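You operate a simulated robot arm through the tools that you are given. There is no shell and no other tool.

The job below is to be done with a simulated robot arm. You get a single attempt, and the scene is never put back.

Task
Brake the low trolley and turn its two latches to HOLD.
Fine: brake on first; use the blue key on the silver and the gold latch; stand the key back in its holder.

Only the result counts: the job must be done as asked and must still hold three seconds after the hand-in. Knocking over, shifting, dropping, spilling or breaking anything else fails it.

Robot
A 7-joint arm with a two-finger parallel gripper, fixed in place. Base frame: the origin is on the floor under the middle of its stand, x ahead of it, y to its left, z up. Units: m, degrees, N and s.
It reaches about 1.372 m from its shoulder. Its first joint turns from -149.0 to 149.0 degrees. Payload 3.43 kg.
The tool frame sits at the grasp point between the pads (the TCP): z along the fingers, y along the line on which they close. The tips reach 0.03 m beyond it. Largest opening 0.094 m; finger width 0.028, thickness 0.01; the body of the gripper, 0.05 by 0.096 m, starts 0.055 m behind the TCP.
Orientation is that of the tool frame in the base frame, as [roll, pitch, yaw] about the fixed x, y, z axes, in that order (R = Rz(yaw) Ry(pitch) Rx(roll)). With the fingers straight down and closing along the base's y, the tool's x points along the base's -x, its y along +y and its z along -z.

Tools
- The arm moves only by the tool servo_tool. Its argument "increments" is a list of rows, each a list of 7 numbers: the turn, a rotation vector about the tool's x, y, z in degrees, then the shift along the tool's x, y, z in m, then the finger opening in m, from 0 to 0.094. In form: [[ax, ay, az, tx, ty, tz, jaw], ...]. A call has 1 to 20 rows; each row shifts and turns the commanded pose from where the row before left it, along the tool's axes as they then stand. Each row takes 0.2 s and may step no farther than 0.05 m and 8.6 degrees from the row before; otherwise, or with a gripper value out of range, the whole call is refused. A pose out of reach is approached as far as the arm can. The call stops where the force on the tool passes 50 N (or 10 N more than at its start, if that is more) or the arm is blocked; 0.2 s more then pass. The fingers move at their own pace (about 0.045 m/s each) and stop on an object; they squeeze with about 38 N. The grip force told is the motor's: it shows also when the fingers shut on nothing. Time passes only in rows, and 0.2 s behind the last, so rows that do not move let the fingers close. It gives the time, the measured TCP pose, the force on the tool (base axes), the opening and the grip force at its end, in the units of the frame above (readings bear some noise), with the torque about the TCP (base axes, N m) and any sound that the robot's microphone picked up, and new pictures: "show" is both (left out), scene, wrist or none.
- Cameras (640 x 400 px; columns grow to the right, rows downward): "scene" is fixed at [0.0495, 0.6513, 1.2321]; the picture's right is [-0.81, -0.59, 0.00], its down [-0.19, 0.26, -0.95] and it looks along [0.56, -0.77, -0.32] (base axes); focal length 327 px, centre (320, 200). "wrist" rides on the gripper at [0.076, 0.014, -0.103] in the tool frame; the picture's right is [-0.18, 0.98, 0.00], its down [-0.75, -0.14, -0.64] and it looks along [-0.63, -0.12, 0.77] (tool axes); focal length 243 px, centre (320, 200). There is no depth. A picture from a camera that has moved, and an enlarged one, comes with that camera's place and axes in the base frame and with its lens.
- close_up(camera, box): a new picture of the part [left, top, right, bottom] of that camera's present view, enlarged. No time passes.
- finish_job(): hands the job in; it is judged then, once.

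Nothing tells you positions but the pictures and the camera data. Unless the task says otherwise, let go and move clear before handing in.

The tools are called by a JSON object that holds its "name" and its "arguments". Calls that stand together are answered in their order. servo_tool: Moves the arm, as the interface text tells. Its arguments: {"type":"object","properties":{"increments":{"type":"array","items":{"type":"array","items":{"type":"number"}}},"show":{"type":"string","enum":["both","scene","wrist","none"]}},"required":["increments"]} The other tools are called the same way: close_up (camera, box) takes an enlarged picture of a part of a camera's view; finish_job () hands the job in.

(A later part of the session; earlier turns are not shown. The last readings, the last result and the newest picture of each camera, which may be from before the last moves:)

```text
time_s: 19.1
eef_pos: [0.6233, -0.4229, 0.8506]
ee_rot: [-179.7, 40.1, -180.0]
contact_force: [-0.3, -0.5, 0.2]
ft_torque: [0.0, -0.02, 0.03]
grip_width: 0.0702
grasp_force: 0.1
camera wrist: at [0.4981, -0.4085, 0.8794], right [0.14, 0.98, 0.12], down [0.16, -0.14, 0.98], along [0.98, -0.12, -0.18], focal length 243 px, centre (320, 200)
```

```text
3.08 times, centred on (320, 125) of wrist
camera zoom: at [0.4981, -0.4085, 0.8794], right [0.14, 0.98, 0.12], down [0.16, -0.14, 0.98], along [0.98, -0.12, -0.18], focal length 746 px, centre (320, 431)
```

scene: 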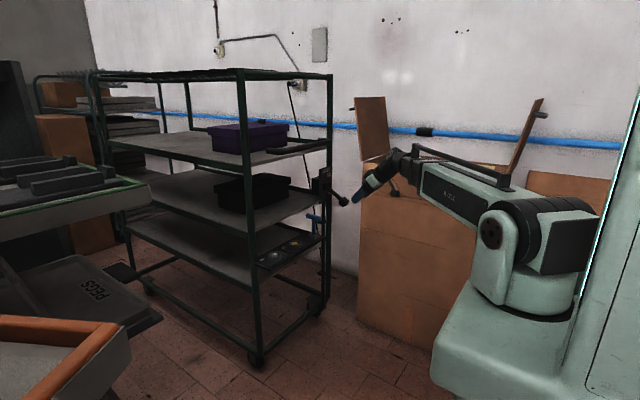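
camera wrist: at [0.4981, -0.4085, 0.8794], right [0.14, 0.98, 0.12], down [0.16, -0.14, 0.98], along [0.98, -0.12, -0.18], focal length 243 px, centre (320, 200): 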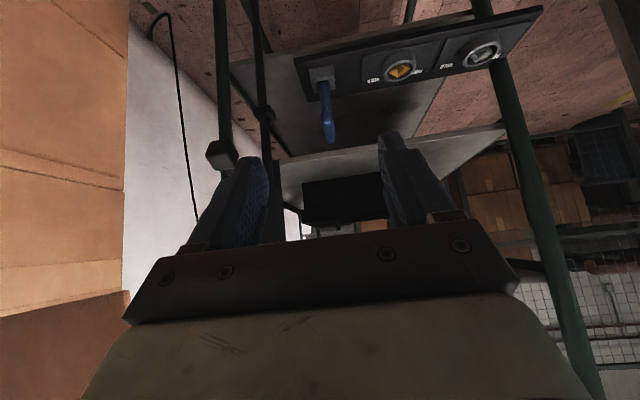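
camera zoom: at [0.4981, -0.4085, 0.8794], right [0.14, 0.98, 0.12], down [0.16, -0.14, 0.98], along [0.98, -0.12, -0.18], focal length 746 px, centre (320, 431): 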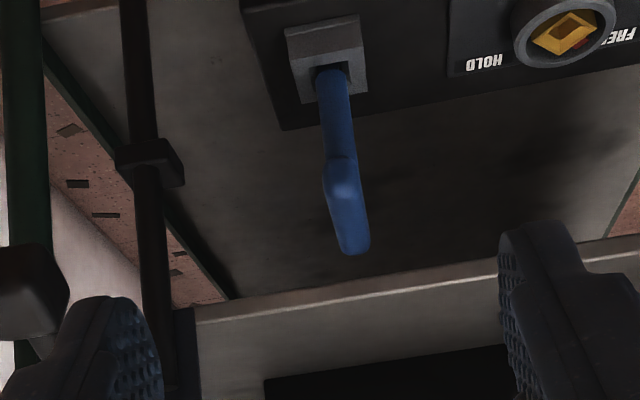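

The bar centre works out at about (0.868, -0.4245, 0.694). I'll advance to a standoff 8 cm short of it along the finger direction and check that the fingers straddle the bar.

{"name": "servo_tool", "arguments": {"increments": [[0, 0, 0, -0.01736, -0.0003, 0.03946, 0.07], [0, 0, 0, -0.01736, -0.0003, 0.03946, 0.07], [0, 0, 0, -0.01736, -0.0003, 0.03946, 0.07], [0, 0, 0, -0.01736, -0.0003, 0.03946, 0.07], [0, 0, 0, -0.01736, -0.0003, 0.03946, 0.07], [0, 0, 0, 0, 0, 0, 0.07]]}}

{"name": "close_up", "arguments": {"camera": "wrist", "box": [240, 60, 400, 200]}}

{"name": "close_up", "arguments": {"camera": "scene", "box": [270, 160, 380, 260]}}

```text
time_s: 20.4
eef_pos: [0.816, -0.4279, 0.7584]
ee_rot: [-179.9, 40.1, -179.9]
contact_force: [0.1, -0.1, 0.6]
ft_torque: [0.01, -0.05, 0.01]
grip_width: 0.0701
grasp_force: 0.2
camera wrist: at [0.6901, -0.4123, 0.788], right [0.14, 0.98, 0.12], down [0.16, -0.14, 0.98], along [0.98, -0.12, -0.18], focal length 243 px, centre (320, 200)
```

scene: 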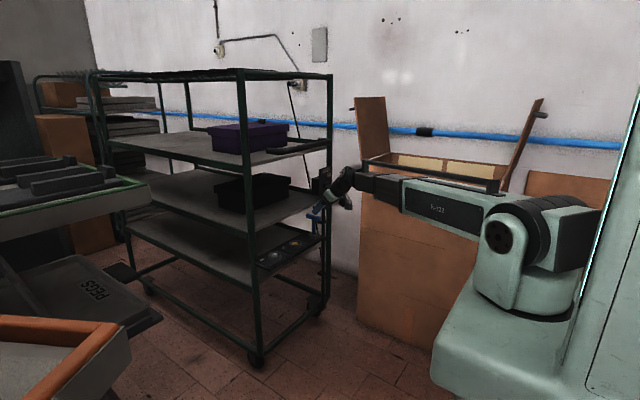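
wrist: 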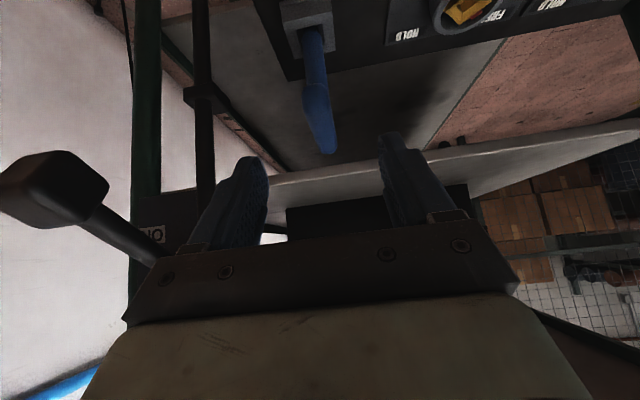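

```text
2.86 times, centred on (320, 130) of wrist
camera zoom: at [0.6901, -0.4123, 0.788], right [0.14, 0.98, 0.12], down [0.16, -0.14, 0.98], along [0.98, -0.12, -0.18], focal length 693 px, centre (320, 400)
```

zoom: 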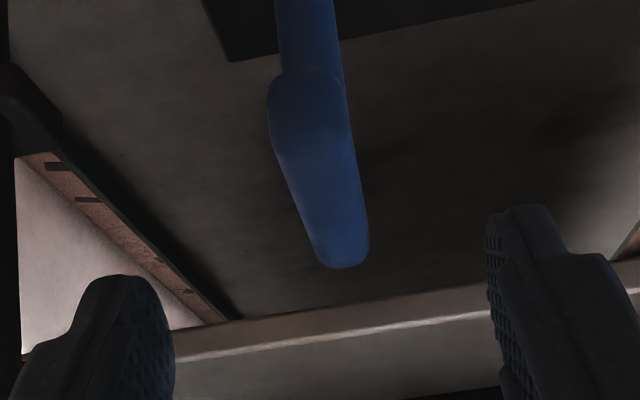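

```text
4.00 times, centred on (325, 210) of scene
camera zoom: at [0.0495, 0.6513, 1.2321], right [-0.81, -0.59, 0.0], down [-0.19, 0.26, -0.95], along [0.56, -0.77, -0.32], focal length 1306 px, centre (300, 160)
```

zoom: 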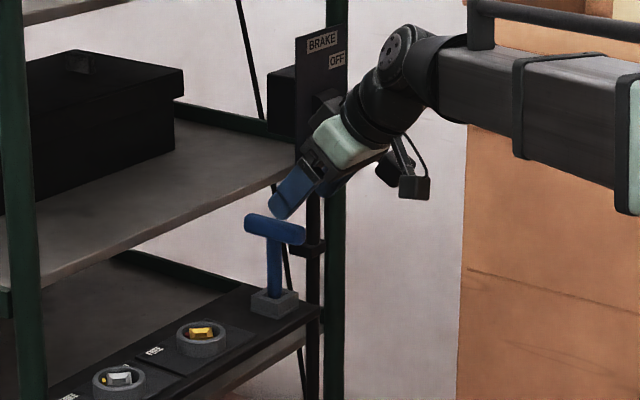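

The bar centre is confirmed at about (0.868, -0.4244, 0.696), and it needs a 2 mm shift in y. I'll advance so the bar lies between the pads.

{"name": "servo_tool", "arguments": {"increments": [[0, 0, 0, 0.0004, 0.0006, 0.0205, 0.07], [0, 0, 0, 0.0004, 0.0006, 0.0205, 0.07], [0, 0, 0, 0.0004, 0.0006, 0.0205, 0.07], [0, 0, 0, 0.0004, 0.0004, 0.0205, 0.07], [0, 0, 0, 0, 0, 0, 0.07]]}}

{"name": "close_up", "arguments": {"camera": "wrist", "box": [240, 80, 400, 240]}}

{"name": "close_up", "arguments": {"camera": "scene", "box": [280, 190, 360, 250]}}

```text
time_s: 21.6
eef_pos: [0.8676, -0.4249, 0.6904]
ee_rot: [-179.9, 40.1, 180.0]
contact_force: [0.2, -0.1, 0.3]
ft_torque: [-0.01, 0.01, -0.02]
grip_width: 0.07
grasp_force: 0.0
camera wrist: at [0.7425, -0.4111, 0.7196], right [0.14, 0.98, 0.12], down [0.16, -0.14, 0.98], along [0.98, -0.12, -0.18], focal length 243 px, centre (320, 200)
```

scene: 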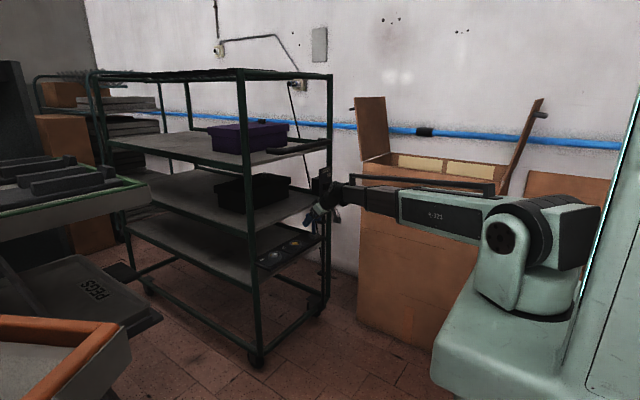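
wrist: 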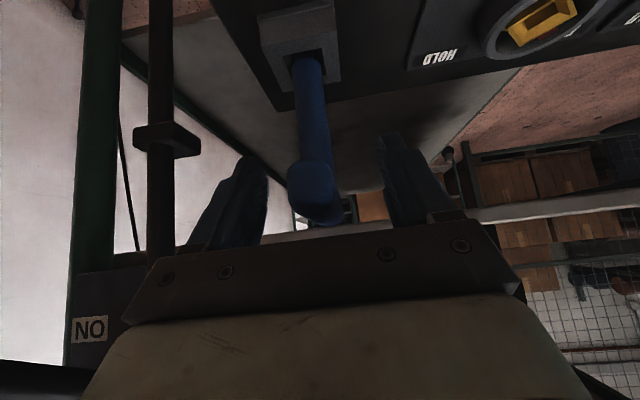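

```text
2.50 times, centred on (320, 160) of wrist
camera zoom: at [0.7425, -0.4111, 0.7196], right [0.14, 0.98, 0.12], down [0.16, -0.14, 0.98], along [0.98, -0.12, -0.18], focal length 606 px, centre (320, 300)
```

zoom: 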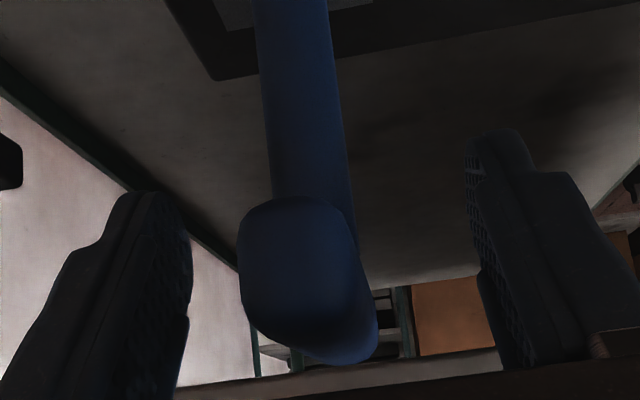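

```text
6.67 times, centred on (320, 220) of scene
camera zoom: at [0.0495, 0.6513, 1.2321], right [-0.81, -0.59, 0.0], down [-0.19, 0.26, -0.95], along [0.56, -0.77, -0.32], focal length 2178 px, centre (320, 67)
```

zoom: 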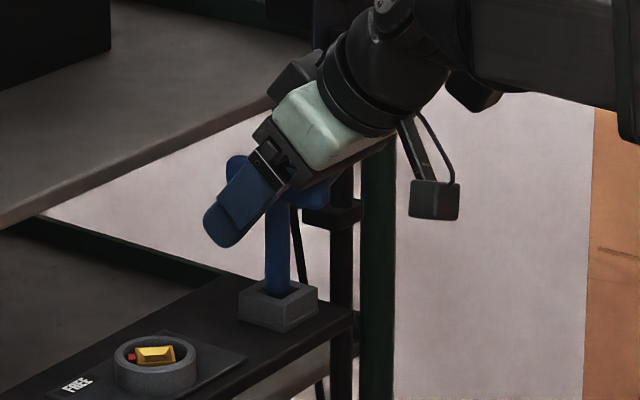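

The bar is centred between the pads to within about 1.5 mm. I'll nudge by that and close the fingers on it.

{"name": "servo_tool", "arguments": {"increments": [[0, 0, 0, 0, 0.0013, 0, 0.07], [0, 0, 0, 0, 0, 0, 0.05], [0, 0, 0, 0, 0, 0, 0.03], [0, 0, 0, 0, 0, 0, 0.0], [0, 0, 0, 0, 0, 0, 0.0], [0, 0, 0, 0, 0, 0, 0.0], [0, 0, 0, 0, 0, 0, 0.0]]}}

{"name": "close_up", "arguments": {"camera": "wrist", "box": [240, 60, 400, 220]}}

```text
time_s: 23.2
eef_pos: [0.8669, -0.4239, 0.6913]
ee_rot: [-179.9, 40.1, -179.9]
contact_force: [-0.8, -0.1, 0.3]
ft_torque: [-0.05, 0.02, 0.0]
grip_width: 0.0218
grasp_force: 38.3
camera wrist: at [0.7422, -0.4101, 0.7201], right [0.14, 0.98, 0.12], down [0.16, -0.14, 0.98], along [0.98, -0.12, -0.18], focal length 243 px, centre (320, 200)
```

scene: 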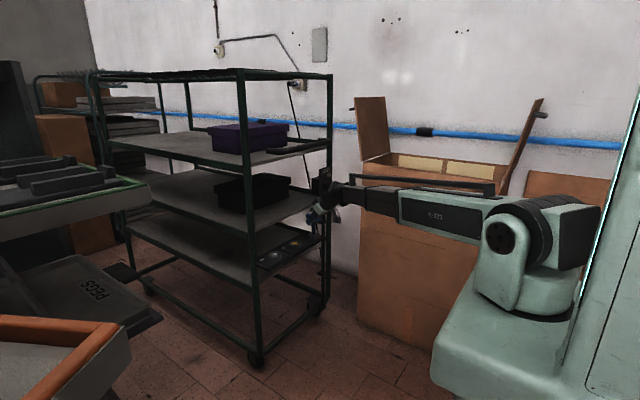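
wrist: 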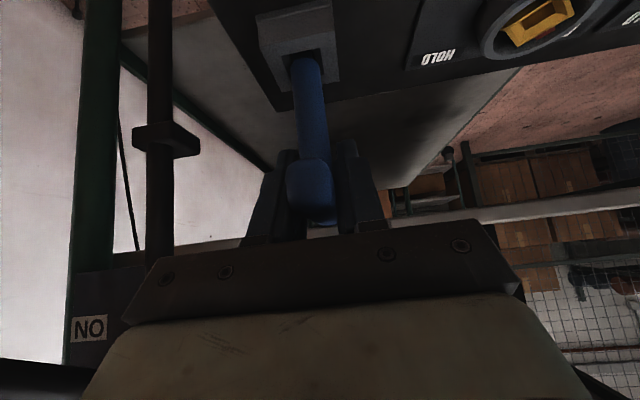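

```text
2.50 times, centred on (320, 140) of wrist
camera zoom: at [0.7422, -0.4101, 0.7201], right [0.14, 0.98, 0.12], down [0.16, -0.14, 0.98], along [0.98, -0.12, -0.18], focal length 606 px, centre (320, 350)
```

zoom: 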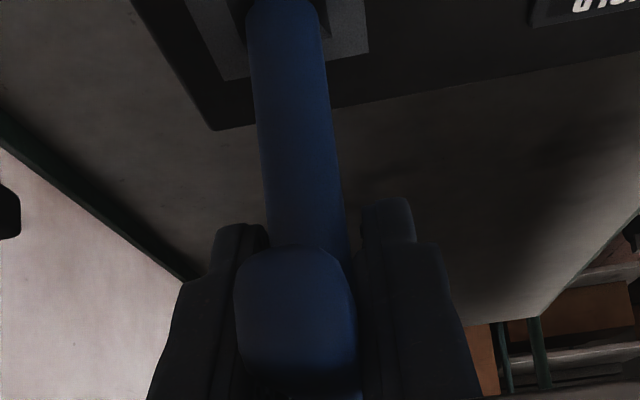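

The grip is solid: opening 0.0218 m, force 38 N, almost no side load. I'll lift the key straight up in small steps and watch for its tip clearing the holder.

{"name": "servo_tool", "arguments": {"increments": [[0, 0, 0, -0.00643, 0, -0.00766, 0], [0, 0, 0, -0.00643, 0, -0.00766, 0], [0, 0, 0, -0.00643, 0, -0.00766, 0], [0, 0, 0, -0.00643, 0, -0.00766, 0], [0, 0, 0, 0, 0, 0, 0]]}}

{"name": "close_up", "arguments": {"camera": "scene", "box": [280, 180, 360, 250]}}

{"name": "close_up", "arguments": {"camera": "wrist", "box": [240, 0, 400, 160]}}

```text
time_s: 24.4
eef_pos: [0.8657, -0.4233, 0.7319]
ee_rot: [-179.8, 40.1, 179.9]
contact_force: [0.2, 0.6, -2.2]
ft_torque: [-0.01, 0.02, 0.01]
grip_width: 0.022
grasp_force: 37.3
camera wrist: at [0.741, -0.41, 0.7603], right [0.14, 0.98, 0.12], down [0.16, -0.14, 0.98], along [0.98, -0.12, -0.18], focal length 243 px, centre (320, 200)
```

scene: 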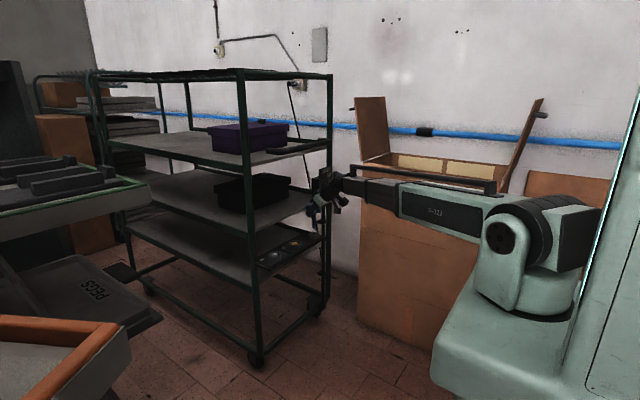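
wrist: 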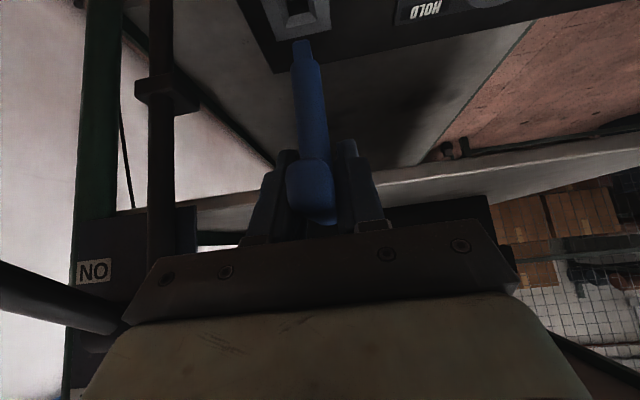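

```text
5.71 times, centred on (320, 215) of scene
camera zoom: at [0.0495, 0.6513, 1.2321], right [-0.81, -0.59, 0.0], down [-0.19, 0.26, -0.95], along [0.56, -0.77, -0.32], focal length 1866 px, centre (320, 114)
```

zoom: 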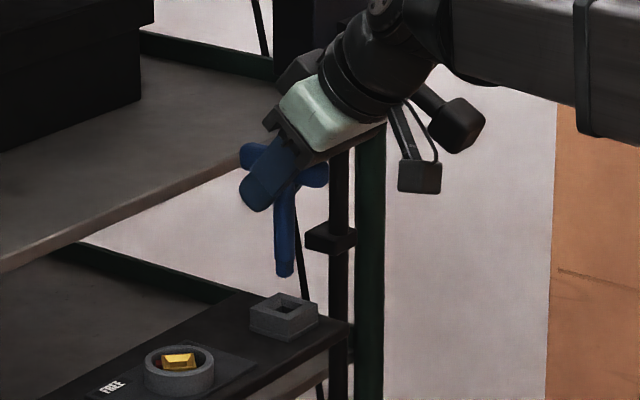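

```text
2.50 times, centred on (320, 80) of wrist
camera zoom: at [0.741, -0.41, 0.7603], right [0.14, 0.98, 0.12], down [0.16, -0.14, 0.98], along [0.98, -0.12, -0.18], focal length 606 px, centre (320, 500)
```

zoom: 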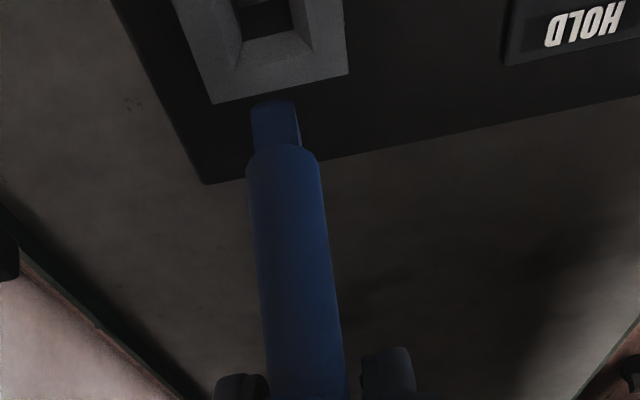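

The key is out, and its tip is a square peg with flats in line with the bar, about 0.089 m below the TCP. I'll lift a bit more and carry it 0.25 m in +y to above the silver latch, then turn it 45° counter-clockwise there, away from the lever.

{"name": "servo_tool", "arguments": {"increments": [[0, 0, 0, -0.00836, 0, -0.00996, 0], [0, 0, 0, 0, 0.03, 0, 0], [0, 0, 0, 0, 0.04, 0, 0], [0, 0, 0, 0, 0.04, 0, 0], [0, 0, 0, 0, 0.04, 0, 0], [0, 0, 0, 0, 0.04, 0, 0], [0, 0, 0, 0, 0.04, 0, 0], [0, 0, 0, 0, 0.02, 0, 0], [0, 0, 0, 0, 0, 0, 0]]}}

{"name": "close_up", "arguments": {"camera": "scene", "box": [240, 190, 330, 280]}}

{"name": "close_up", "arguments": {"camera": "wrist", "box": [240, 0, 400, 160]}}

```text
time_s: 26.4
eef_pos: [0.8679, -0.1727, 0.7416]
ee_rot: [-179.9, 40.1, -179.9]
contact_force: [0.1, 0.2, -1.6]
ft_torque: [-0.01, -0.01, -0.01]
grip_width: 0.022
grasp_force: 38.7
camera wrist: at [0.7435, -0.1584, 0.7715], right [0.14, 0.98, 0.12], down [0.16, -0.14, 0.98], along [0.98, -0.12, -0.18], focal length 243 px, centre (320, 200)
```

scene: 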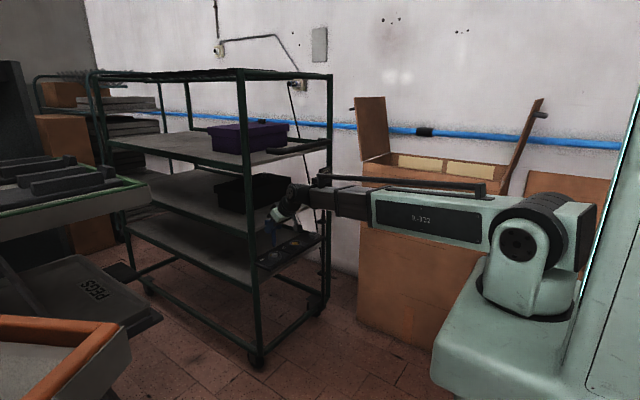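
wrist: 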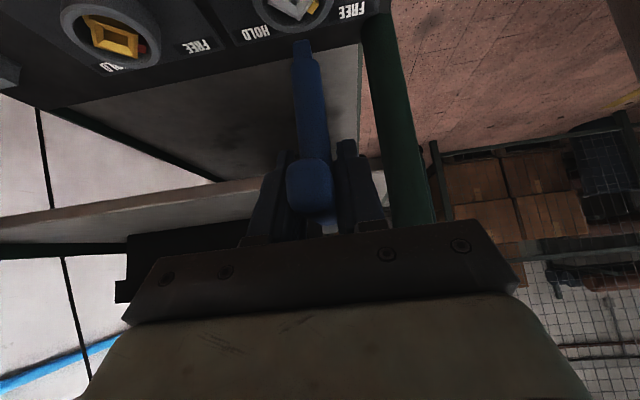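

```text
4.44 times, centred on (285, 235) of scene
camera zoom: at [0.0495, 0.6513, 1.2321], right [-0.81, -0.59, 0.0], down [-0.19, 0.26, -0.95], along [0.56, -0.77, -0.32], focal length 1452 px, centre (476, 44)
```

zoom: 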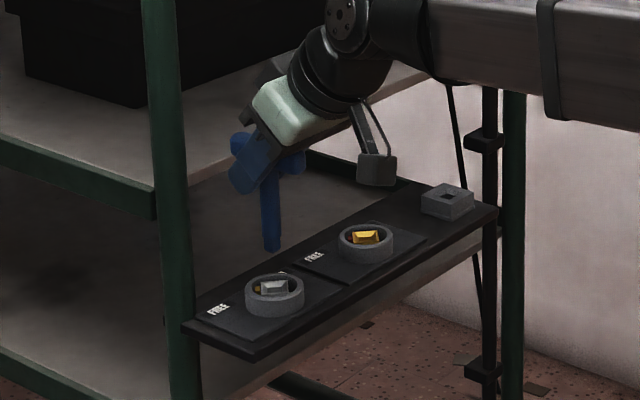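

```text
2.50 times, centred on (320, 80) of wrist
camera zoom: at [0.7435, -0.1584, 0.7715], right [0.14, 0.98, 0.12], down [0.16, -0.14, 0.98], along [0.98, -0.12, -0.18], focal length 606 px, centre (320, 500)
```

zoom: 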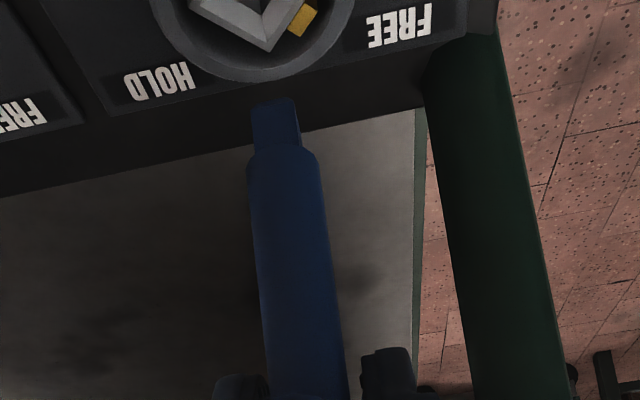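

The key tip hangs over the silver latch to within about 1–2 mm. I'll turn the hand 45° counter-clockwise about the vertical to match the socket.

{"name": "servo_tool", "arguments": {"increments": [[-4.823, 0, -5.745, 0, 0, 0, 0], [-4.823, 0, -5.745, 0, 0, 0, 0], [-4.823, 0, -5.745, 0, 0, 0, 0], [-4.823, 0, -5.745, 0, 0, 0, 0], [-4.823, 0, -5.745, 0, 0, 0, 0], [-4.823, 0, -5.745, 0, 0, 0, 0], [0, 0, 0, 0, 0, 0, 0]]}}

{"name": "close_up", "arguments": {"camera": "scene", "box": [240, 190, 330, 280]}}

{"name": "close_up", "arguments": {"camera": "wrist", "box": [240, 0, 400, 160]}}

```text
time_s: 28.1
eef_pos: [0.8671, -0.1742, 0.745]
ee_rot: [-179.8, 40.0, -134.9]
contact_force: [0.1, 0.2, -1.7]
ft_torque: [0.02, 0.01, -0.01]
grip_width: 0.0218
grasp_force: 37.9
camera wrist: at [0.7684, -0.2519, 0.7732], right [-0.6, 0.8, 0.12], down [0.21, 0.02, 0.98], along [0.77, 0.61, -0.18], focal length 243 px, centre (320, 200)
```

scene: 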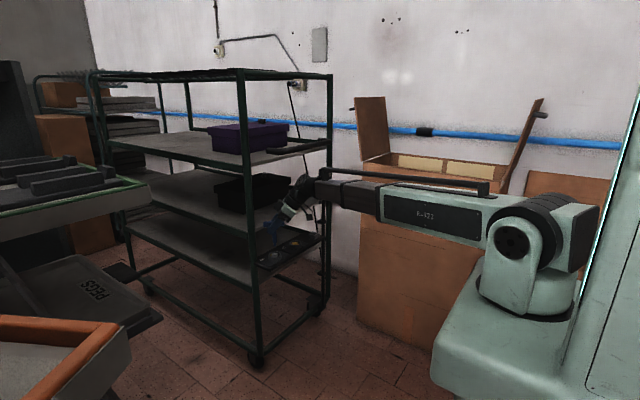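
wrist: 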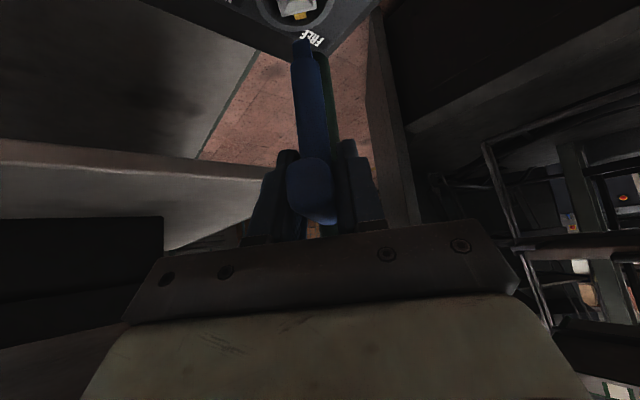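

```text
4.44 times, centred on (285, 235) of scene
camera zoom: at [0.0495, 0.6513, 1.2321], right [-0.81, -0.59, 0.0], down [-0.19, 0.26, -0.95], along [0.56, -0.77, -0.32], focal length 1452 px, centre (476, 44)
```

zoom: 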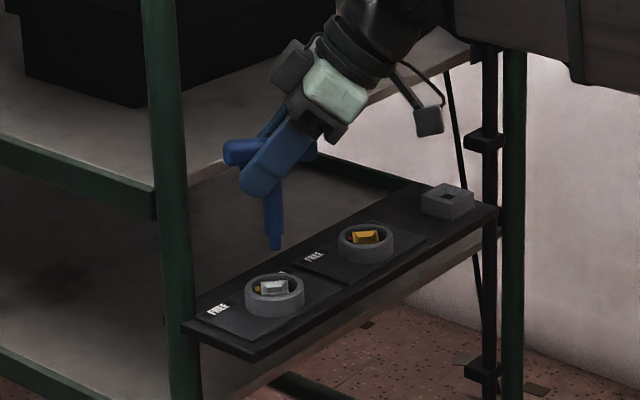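

```text
2.50 times, centred on (320, 80) of wrist
camera zoom: at [0.7684, -0.2519, 0.7732], right [-0.6, 0.8, 0.12], down [0.21, 0.02, 0.98], along [0.77, 0.61, -0.18], focal length 606 px, centre (320, 500)
```

zoom: 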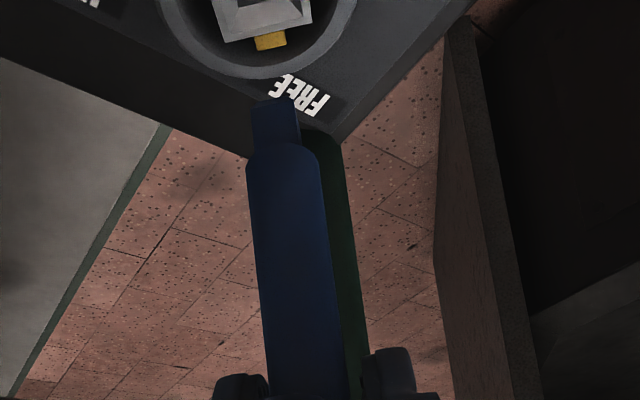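

The key is turned 45° and its flats line up with the silver socket, whose centre is at about (0.8685, -0.1735) against the key at (0.867, -0.174). I'll lower it 3 cm and look again before inserting.

{"name": "servo_tool", "arguments": {"increments": [[0, 0, 0, 0.00643, 0, 0.00766, 0], [0, 0, 0, 0.00643, 0, 0.00766, 0], [0, 0, 0, 0.00643, 0, 0.00766, 0], [0, 0, 0, 0, 0, 0, 0]]}}

{"name": "close_up", "arguments": {"camera": "scene", "box": [250, 220, 310, 280]}}

{"name": "close_up", "arguments": {"camera": "wrist", "box": [240, 0, 380, 100]}}

```text
time_s: 29.1
eef_pos: [0.8673, -0.1761, 0.714]
ee_rot: [-179.9, 40.0, -135.0]
contact_force: [0.0, 0.7, -1.9]
ft_torque: [-0.01, 0.02, 0.04]
grip_width: 0.0218
grasp_force: 38.1
camera wrist: at [0.769, -0.2521, 0.743], right [-0.59, 0.8, 0.12], down [0.21, 0.02, 0.98], along [0.78, 0.6, -0.18], focal length 243 px, centre (320, 200)
```

scene: 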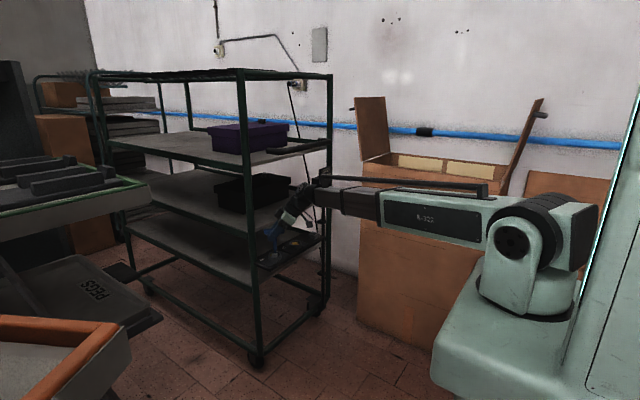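
wrist: 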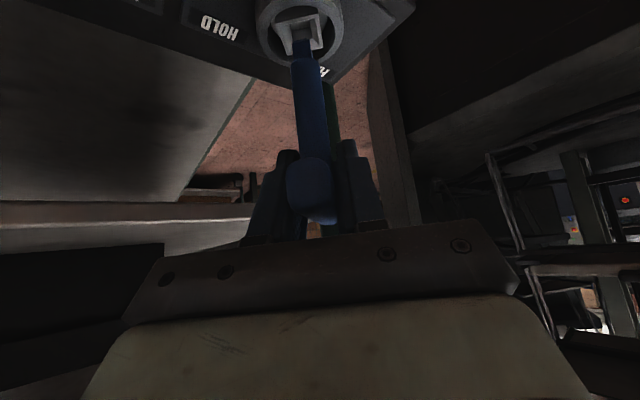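

```text
6.67 times, centred on (280, 250) of scene
camera zoom: at [0.0495, 0.6513, 1.2321], right [-0.81, -0.59, 0.0], down [-0.19, 0.26, -0.95], along [0.56, -0.77, -0.32], focal length 2178 px, centre (587, -133)
```

zoom: 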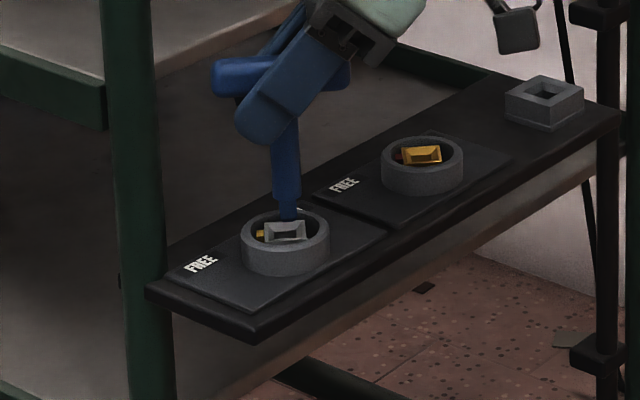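

```text
4.00 times, centred on (310, 50) of wrist
camera zoom: at [0.769, -0.2521, 0.743], right [-0.59, 0.8, 0.12], down [0.21, 0.02, 0.98], along [0.78, 0.6, -0.18], focal length 970 px, centre (360, 800)
```

zoom: 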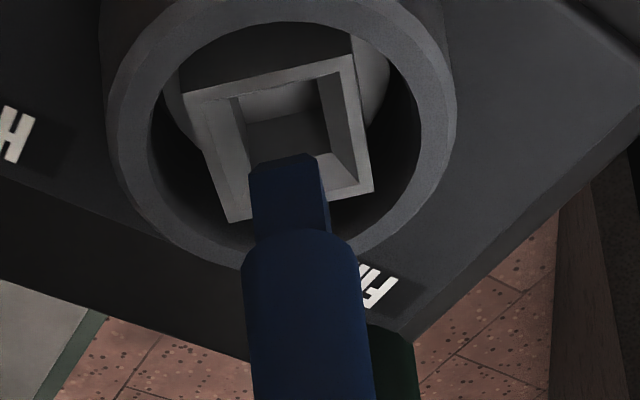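

The tip sits just above the funnel of the silver socket and is centred sideways. I'll lower in fine steps and watch the contact force.

{"name": "servo_tool", "arguments": {"increments": [[0, 0, 0, 0.00257, 0, 0.00306, 0], [0, 0, 0, 0.00257, 0, 0.00306, 0], [0, 0, 0, 0, 0, 0, 0]], "show": "none"}}

{"name": "close_up", "arguments": {"camera": "wrist", "box": [240, 0, 380, 100]}}

```text
time_s: 29.9
eef_pos: [0.8675, -0.1744, 0.7044]
ee_rot: [-179.8, 39.9, -135.0]
contact_force: [0.0, -0.7, -1.1]
ft_torque: [-0.04, 0.0, 0.01]
grip_width: 0.0217
grasp_force: 38.2
```

```text
4.00 times, centred on (310, 50) of wrist
camera zoom: at [0.7684, -0.2522, 0.7346], right [-0.59, 0.8, 0.12], down [0.21, 0.02, 0.98], along [0.78, 0.6, -0.18], focal length 970 px, centre (360, 800)
```

zoom: 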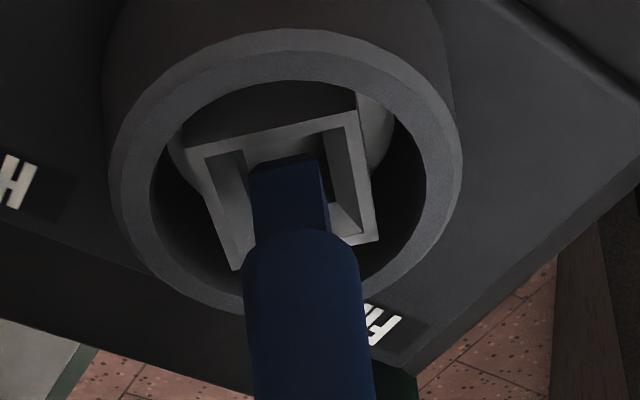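

No contact yet, and the tip is entering the funnel. I'll continue down.

{"name": "servo_tool", "arguments": {"increments": [[0, 0, 0, 0.00257, 0, 0.00306, 0], [0, 0, 0, 0.00257, 0, 0.00306, 0], [0, 0, 0, 0, 0, 0, 0]], "show": "none"}}

{"name": "close_up", "arguments": {"camera": "wrist", "box": [240, 0, 380, 100]}}

```text
time_s: 30.6
eef_pos: [0.8693, -0.1739, 0.6983]
ee_rot: [-179.8, 40.1, -135.0]
contact_force: [4.3, 3.8, 4.2]
ft_torque: [0.3, -0.28, -0.03]
grip_width: 0.0219
grasp_force: 38.5
```

```text
4.00 times, centred on (310, 50) of wrist
camera zoom: at [0.7693, -0.2516, 0.7288], right [-0.59, 0.8, 0.12], down [0.21, 0.02, 0.98], along [0.78, 0.61, -0.18], focal length 970 px, centre (360, 800)
```

zoom: 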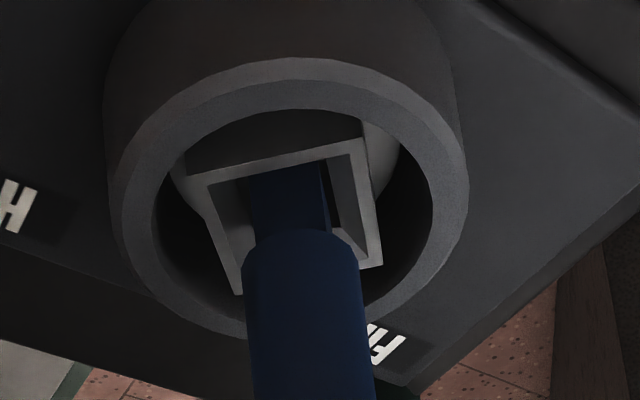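

The socket wall is pushing back toward +x+y, so the tip is 1–2 mm short that way. I'll nudge 2 mm forward and 1 mm sideways and keep lowering.

{"name": "servo_tool", "arguments": {"increments": [[0, 0, 0, -0.00153, 0.001, 0.00129, 0], [0, 0, 0, 0.00129, 0, 0.00153, 0], [0, 0, 0, 0.00129, 0, 0.00153, 0], [0, 0, 0, 0, 0, 0, 0]], "show": "none"}}

{"name": "close_up", "arguments": {"camera": "wrist", "box": [240, 0, 380, 100]}}

```text
time_s: 31.6
eef_pos: [0.8674, -0.1728, 0.6939]
ee_rot: [-179.6, 40.0, -135.1]
contact_force: [1.2, -3.2, 11.3]
ft_torque: [-0.31, -0.07, -0.01]
grip_width: 0.0219
grasp_force: 37.7
```

```text
4.00 times, centred on (310, 50) of wrist
camera zoom: at [0.7685, -0.2498, 0.7233], right [-0.59, 0.8, 0.12], down [0.21, 0.02, 0.98], along [0.78, 0.6, -0.18], focal length 970 px, centre (360, 800)
```

zoom: 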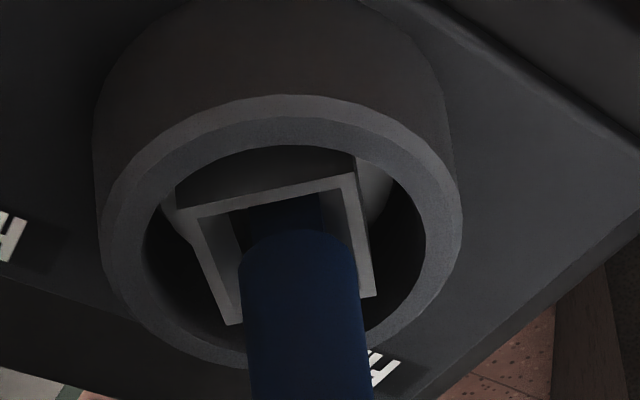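

There is now about 13 N of upward force, and the tip is nearly hidden in the socket. I'll undo the small sideways shift and press gently to see whether it seats further.

{"name": "servo_tool", "arguments": {"increments": [[0, 0, 0, 0, -0.001, 0, 0], [0, 0, 0, 0.00129, 0, 0.00153, 0], [0, 0, 0, 0, 0, 0, 0]], "show": "none"}}

{"name": "close_up", "arguments": {"camera": "wrist", "box": [240, 0, 380, 100]}}

{"name": "close_up", "arguments": {"camera": "scene", "box": [250, 220, 310, 280]}}

```text
time_s: 32.5
eef_pos: [0.8684, -0.1726, 0.693]
ee_rot: [-179.7, 40.1, -135.0]
contact_force: [-1.1, -0.6, 34.5]
ft_torque: [-0.07, 0.16, 0.01]
grip_width: 0.0222
grasp_force: 37.6
```

```text
4.00 times, centred on (310, 50) of wrist
camera zoom: at [0.7688, -0.2505, 0.7222], right [-0.59, 0.8, 0.12], down [0.21, 0.02, 0.98], along [0.78, 0.6, -0.18], focal length 970 px, centre (360, 800)
```

zoom: 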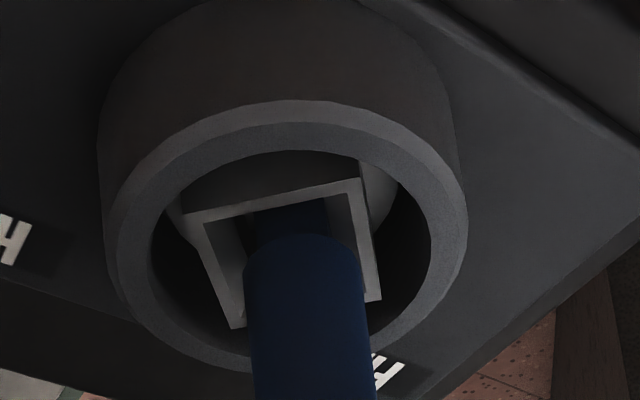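

```text
6.67 times, centred on (280, 250) of scene
camera zoom: at [0.0495, 0.6513, 1.2321], right [-0.81, -0.59, 0.0], down [-0.19, 0.26, -0.95], along [0.56, -0.77, -0.32], focal length 2178 px, centre (587, -133)
```

zoom: 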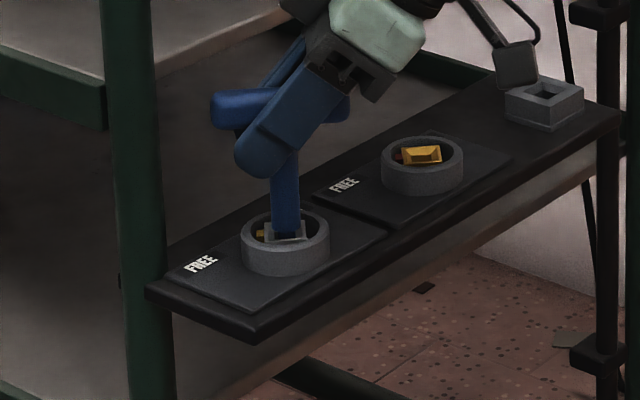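

The key has bottomed out, with 34 N down and almost no side force, so it is seated and centred. I'll ease off the pressure and start turning clockwise toward HOLD in small steps.

{"name": "servo_tool", "arguments": {"increments": [[0, 0, 0, -0.0009, 0, -0.00107, 0], [3.215, 0, 3.83, 0, 0, 0, 0], [3.215, 0, 3.83, 0, 0, 0, 0], [3.215, 0, 3.83, 0, 0, 0, 0], [0, 0, 0, 0, 0, 0, 0]], "show": "none"}}

{"name": "close_up", "arguments": {"camera": "scene", "box": [250, 220, 310, 280]}}

{"name": "close_up", "arguments": {"camera": "wrist", "box": [240, 0, 380, 100]}}

```text
time_s: 33.6
eef_pos: [0.8686, -0.1741, 0.6926]
ee_rot: [-179.7, 40.1, -149.9]
contact_force: [3.2, 5.3, 15.3]
ft_torque: [0.39, -0.23, -0.01]
grip_width: 0.0219
grasp_force: 38.2
```

```text
6.67 times, centred on (280, 250) of scene
camera zoom: at [0.0495, 0.6513, 1.2321], right [-0.81, -0.59, 0.0], down [-0.19, 0.26, -0.95], along [0.56, -0.77, -0.32], focal length 2178 px, centre (587, -133)
```

zoom: 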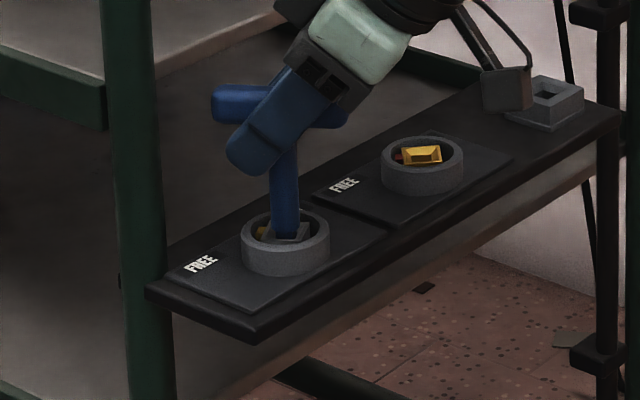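

```text
4.00 times, centred on (310, 50) of wrist
camera zoom: at [0.7529, -0.2228, 0.7224], right [-0.37, 0.92, 0.12], down [0.21, -0.04, 0.98], along [0.91, 0.38, -0.18], focal length 970 px, centre (360, 800)
```

zoom: 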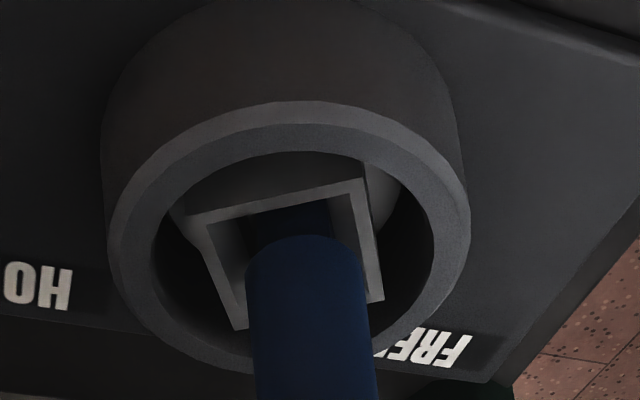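

The silver boss turns with the key and the resistance is low. I'll make a tiny centring correction and keep turning.

{"name": "servo_tool", "arguments": {"increments": [[0, 0, 0, -0.00077, 0.0006, 0.00064, 0], [3.215, 0, 3.83, 0, 0, 0, 0], [3.215, 0, 3.83, 0, 0, 0, 0], [3.215, 0, 3.83, 0, 0, 0, 0], [3.215, 0, 3.83, 0, 0, 0, 0], [3.215, 0, 3.83, 0, 0, 0, 0], [3.215, 0, 3.83, 0, 0, 0, 0], [0, 0, 0, 0, 0, 0, 0]]}}

{"name": "close_up", "arguments": {"camera": "scene", "box": [240, 200, 320, 280]}}

{"name": "close_up", "arguments": {"camera": "wrist", "box": [240, 0, 380, 100]}}

```text
time_s: 35.5
eef_pos: [0.8696, -0.1727, 0.6927]
ee_rot: [-179.8, 40.0, 180.0]
contact_force: [3.5, -7.5, 6.1]
ft_torque: [-0.6, -0.28, 0.02]
grip_width: 0.0221
grasp_force: 37.6
camera wrist: at [0.745, -0.1571, 0.7222], right [0.14, 0.98, 0.12], down [0.16, -0.14, 0.98], along [0.98, -0.12, -0.18], focal length 243 px, centre (320, 200)
```

scene: 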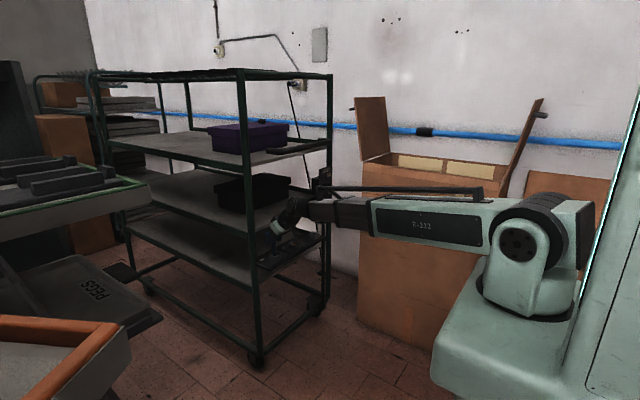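
wrist: 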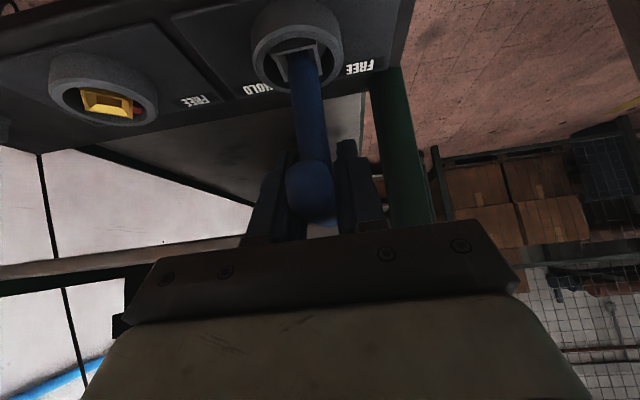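

```text
5.00 times, centred on (280, 240) of scene
camera zoom: at [0.0495, 0.6513, 1.2321], right [-0.81, -0.59, 0.0], down [-0.19, 0.26, -0.95], along [0.56, -0.77, -0.32], focal length 1633 px, centre (520, 0)
```

zoom: 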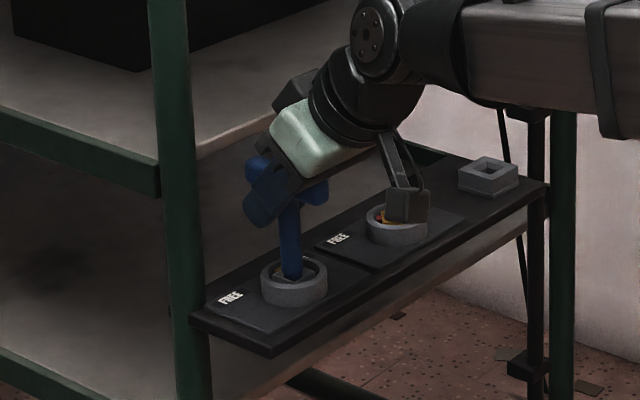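

```text
4.00 times, centred on (310, 50) of wrist
camera zoom: at [0.745, -0.1571, 0.7222], right [0.14, 0.98, 0.12], down [0.16, -0.14, 0.98], along [0.98, -0.12, -0.18], focal length 970 px, centre (360, 800)
```

zoom: 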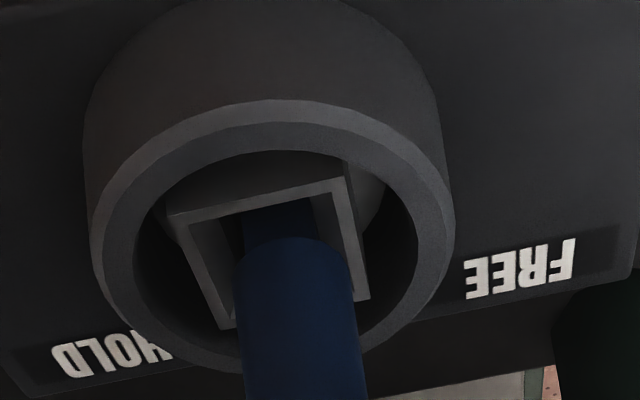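

Halfway through the turn, the boss follows the key well. I'll correct 1.3 mm in -y to relieve side load and keep turning.

{"name": "servo_tool", "arguments": {"increments": [[0, 0, 0, -0.00054, -0.0013, 0.00045, 0], [3.215, 0, 3.83, 0, 0, 0, 0], [3.215, 0, 3.83, 0, 0, 0, 0], [3.215, 0, 3.83, 0, 0, 0, 0], [3.215, 0, 3.83, 0, 0, 0, 0], [3.215, 0, 3.83, 0, 0, 0, 0], [0, 0, 0, 0, 0, 0, 0]], "show": "none"}}

{"name": "close_up", "arguments": {"camera": "wrist", "box": [240, 0, 380, 100]}}

{"name": "close_up", "arguments": {"camera": "scene", "box": [230, 180, 330, 290]}}

```text
time_s: 37.0
eef_pos: [0.8704, -0.1732, 0.6926]
ee_rot: [-179.9, 40.3, 154.9]
contact_force: [5.5, -7.8, 8.0]
ft_torque: [-0.62, -0.55, 0.0]
grip_width: 0.0219
grasp_force: 37.9
```

```text
4.00 times, centred on (310, 50) of wrist
camera zoom: at [0.7626, -0.1079, 0.7221], right [0.54, 0.83, 0.12], down [0.09, -0.2, 0.98], along [0.83, -0.52, -0.18], focal length 970 px, centre (360, 800)
```

zoom: 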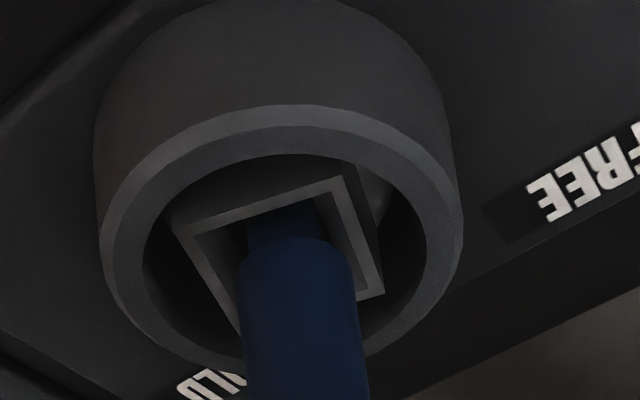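

```text
3.64 times, centred on (280, 235) of scene
camera zoom: at [0.0495, 0.6513, 1.2321], right [-0.81, -0.59, 0.0], down [-0.19, 0.26, -0.95], along [0.56, -0.77, -0.32], focal length 1188 px, centre (466, 73)
```

zoom: 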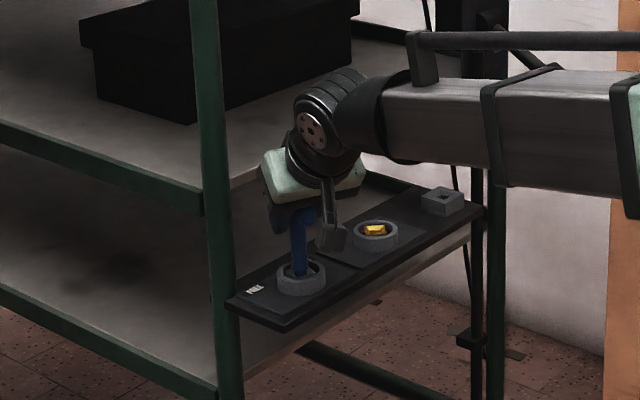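

The key has turned 70°, while the boss measures about 63°, so some peg play is being taken up. I'll relieve the side load and keep turning, watching torque and boss angle.

{"name": "servo_tool", "arguments": {"increments": [[0, 0, 0, -0.0012, -0.0005, 0.001, 0], [3.215, 0, 3.83, 0, 0, 0, 0], [3.215, 0, 3.83, 0, 0, 0, 0], [0, 0, 0, 0, 0, 0, 0]], "show": "none"}}

{"name": "close_up", "arguments": {"camera": "wrist", "box": [240, 0, 380, 100]}}

```text
time_s: 38.0
eef_pos: [0.8697, -0.1746, 0.6923]
ee_rot: [-179.9, 40.2, 145.0]
contact_force: [-6.6, -3.6, 23.6]
ft_torque: [-0.16, 0.57, 0.04]
grip_width: 0.0221
grasp_force: 37.6
```

```text
4.00 times, centred on (310, 50) of wrist
camera zoom: at [0.776, -0.0909, 0.722], right [0.68, 0.72, 0.12], down [0.05, -0.21, 0.98], along [0.73, -0.66, -0.18], focal length 970 px, centre (360, 800)
```

zoom: 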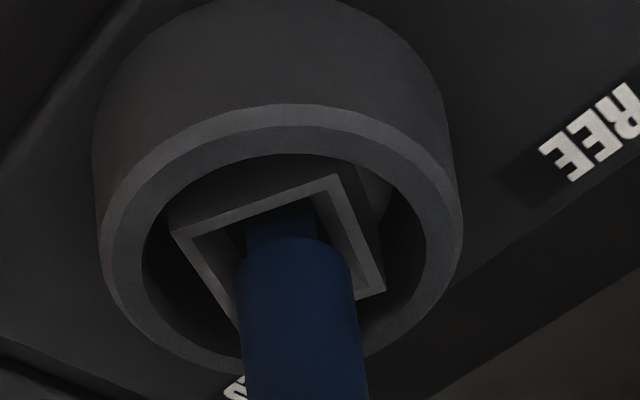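

The boss is following again, about 7° behind the key, so it sits near 73°. I'll ease the pressure and turn further.

{"name": "servo_tool", "arguments": {"increments": [[0, 0, 0, -0.0001, -0.0008, -0.0009, 0], [3.215, 0, 3.83, 0, 0, 0, 0], [3.215, 0, 3.83, 0, 0, 0, 0], [0, 0, 0, 0, 0, 0, 0]], "show": "none"}}

{"name": "close_up", "arguments": {"camera": "wrist", "box": [240, 0, 380, 100]}}

{"name": "close_up", "arguments": {"camera": "scene", "box": [230, 180, 330, 290]}}

```text
time_s: 39.0
eef_pos: [0.8702, -0.1763, 0.6926]
ee_rot: [-180.0, 40.0, 134.9]
contact_force: [-1.7, -9.4, -5.1]
ft_torque: [-0.69, 0.16, 0.07]
grip_width: 0.0218
grasp_force: 37.8
```

```text
4.00 times, centred on (310, 50) of wrist
camera zoom: at [0.7924, -0.0767, 0.7224], right [0.8, 0.59, 0.12], down [0.02, -0.22, 0.98], along [0.6, -0.78, -0.18], focal length 970 px, centre (360, 800)
```

zoom: 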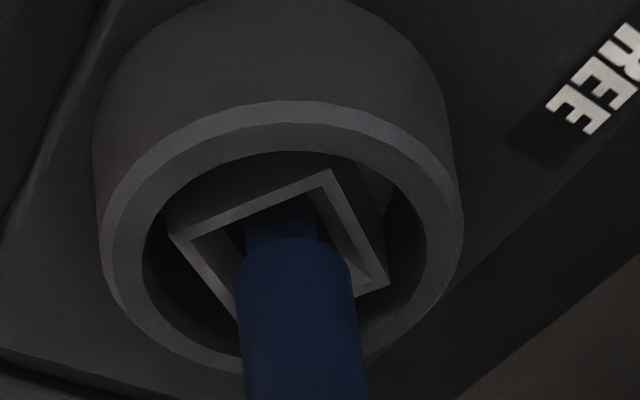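

```text
3.64 times, centred on (280, 235) of scene
camera zoom: at [0.0495, 0.6513, 1.2321], right [-0.81, -0.59, 0.0], down [-0.19, 0.26, -0.95], along [0.56, -0.77, -0.32], focal length 1188 px, centre (466, 73)
```

zoom: 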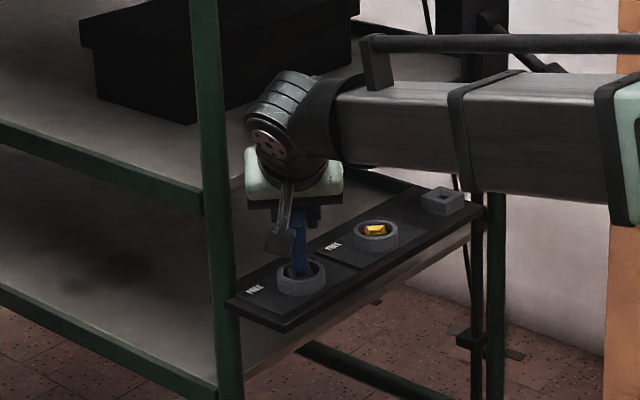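

The boss is at about 78° with the key at 90°. The peg's play in the socket is roughly 11°, so the key has to overshoot by that much. I'll keep turning and check clearance to the left upright.

{"name": "servo_tool", "arguments": {"increments": [[0, 0, 0, -6e-05, -0.001, 0.0007, 0], [3.215, 0, 3.83, 0, 0, 0, 0], [3.215, 0, 3.83, 0, 0, 0, 0], [0, 0, 0, 0, 0, 0, 0]]}}

{"name": "close_up", "arguments": {"camera": "wrist", "box": [240, 0, 380, 100]}}

{"name": "close_up", "arguments": {"camera": "scene", "box": [230, 180, 330, 290]}}

```text
time_s: 40.0
eef_pos: [0.8692, -0.1764, 0.6941]
ee_rot: [-179.9, 40.1, 124.9]
contact_force: [-0.8, -6.8, -1.3]
ft_torque: [-0.51, 0.09, 0.0]
grip_width: 0.0221
grasp_force: 38.0
camera wrist: at [0.8102, -0.0657, 0.7226], right [0.89, 0.45, 0.12], down [-0.02, -0.21, 0.98], along [0.46, -0.87, -0.18], focal length 243 px, centre (320, 200)
```

scene: 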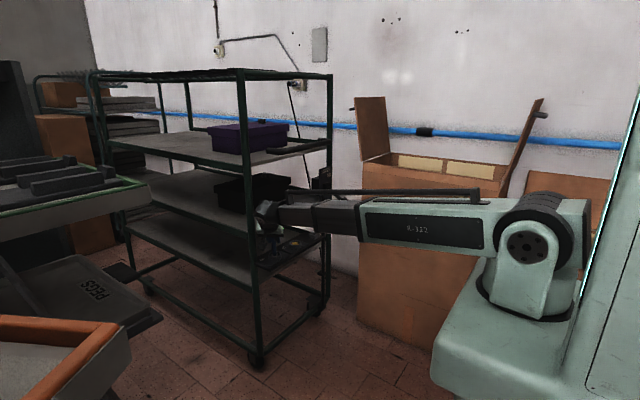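
wrist: 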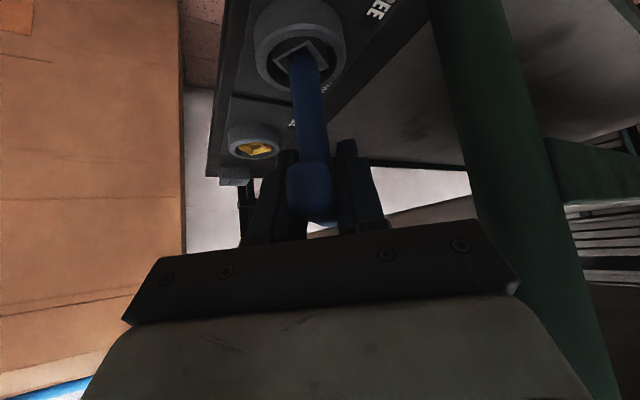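

```text
4.00 times, centred on (310, 50) of wrist
camera zoom: at [0.8102, -0.0657, 0.7226], right [0.89, 0.45, 0.12], down [-0.02, -0.21, 0.98], along [0.46, -0.87, -0.18], focal length 970 px, centre (360, 800)
```

zoom: 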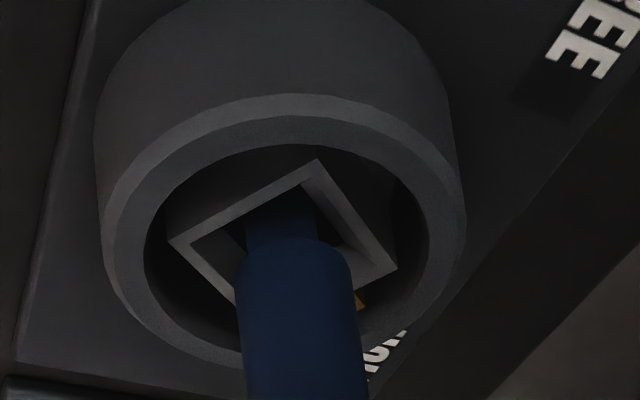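

```text
3.64 times, centred on (280, 235) of scene
camera zoom: at [0.0495, 0.6513, 1.2321], right [-0.81, -0.59, 0.0], down [-0.19, 0.26, -0.95], along [0.56, -0.77, -0.32], focal length 1188 px, centre (466, 73)
```

zoom: 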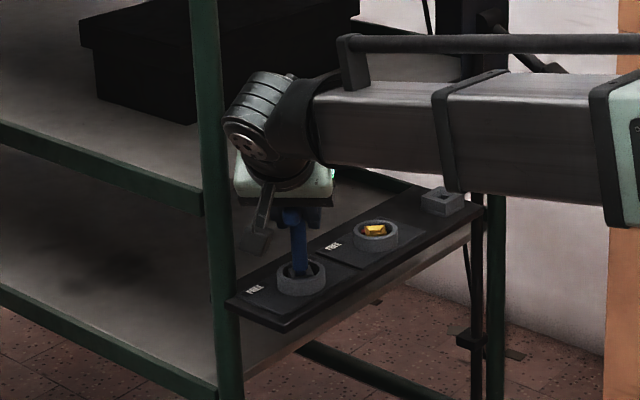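

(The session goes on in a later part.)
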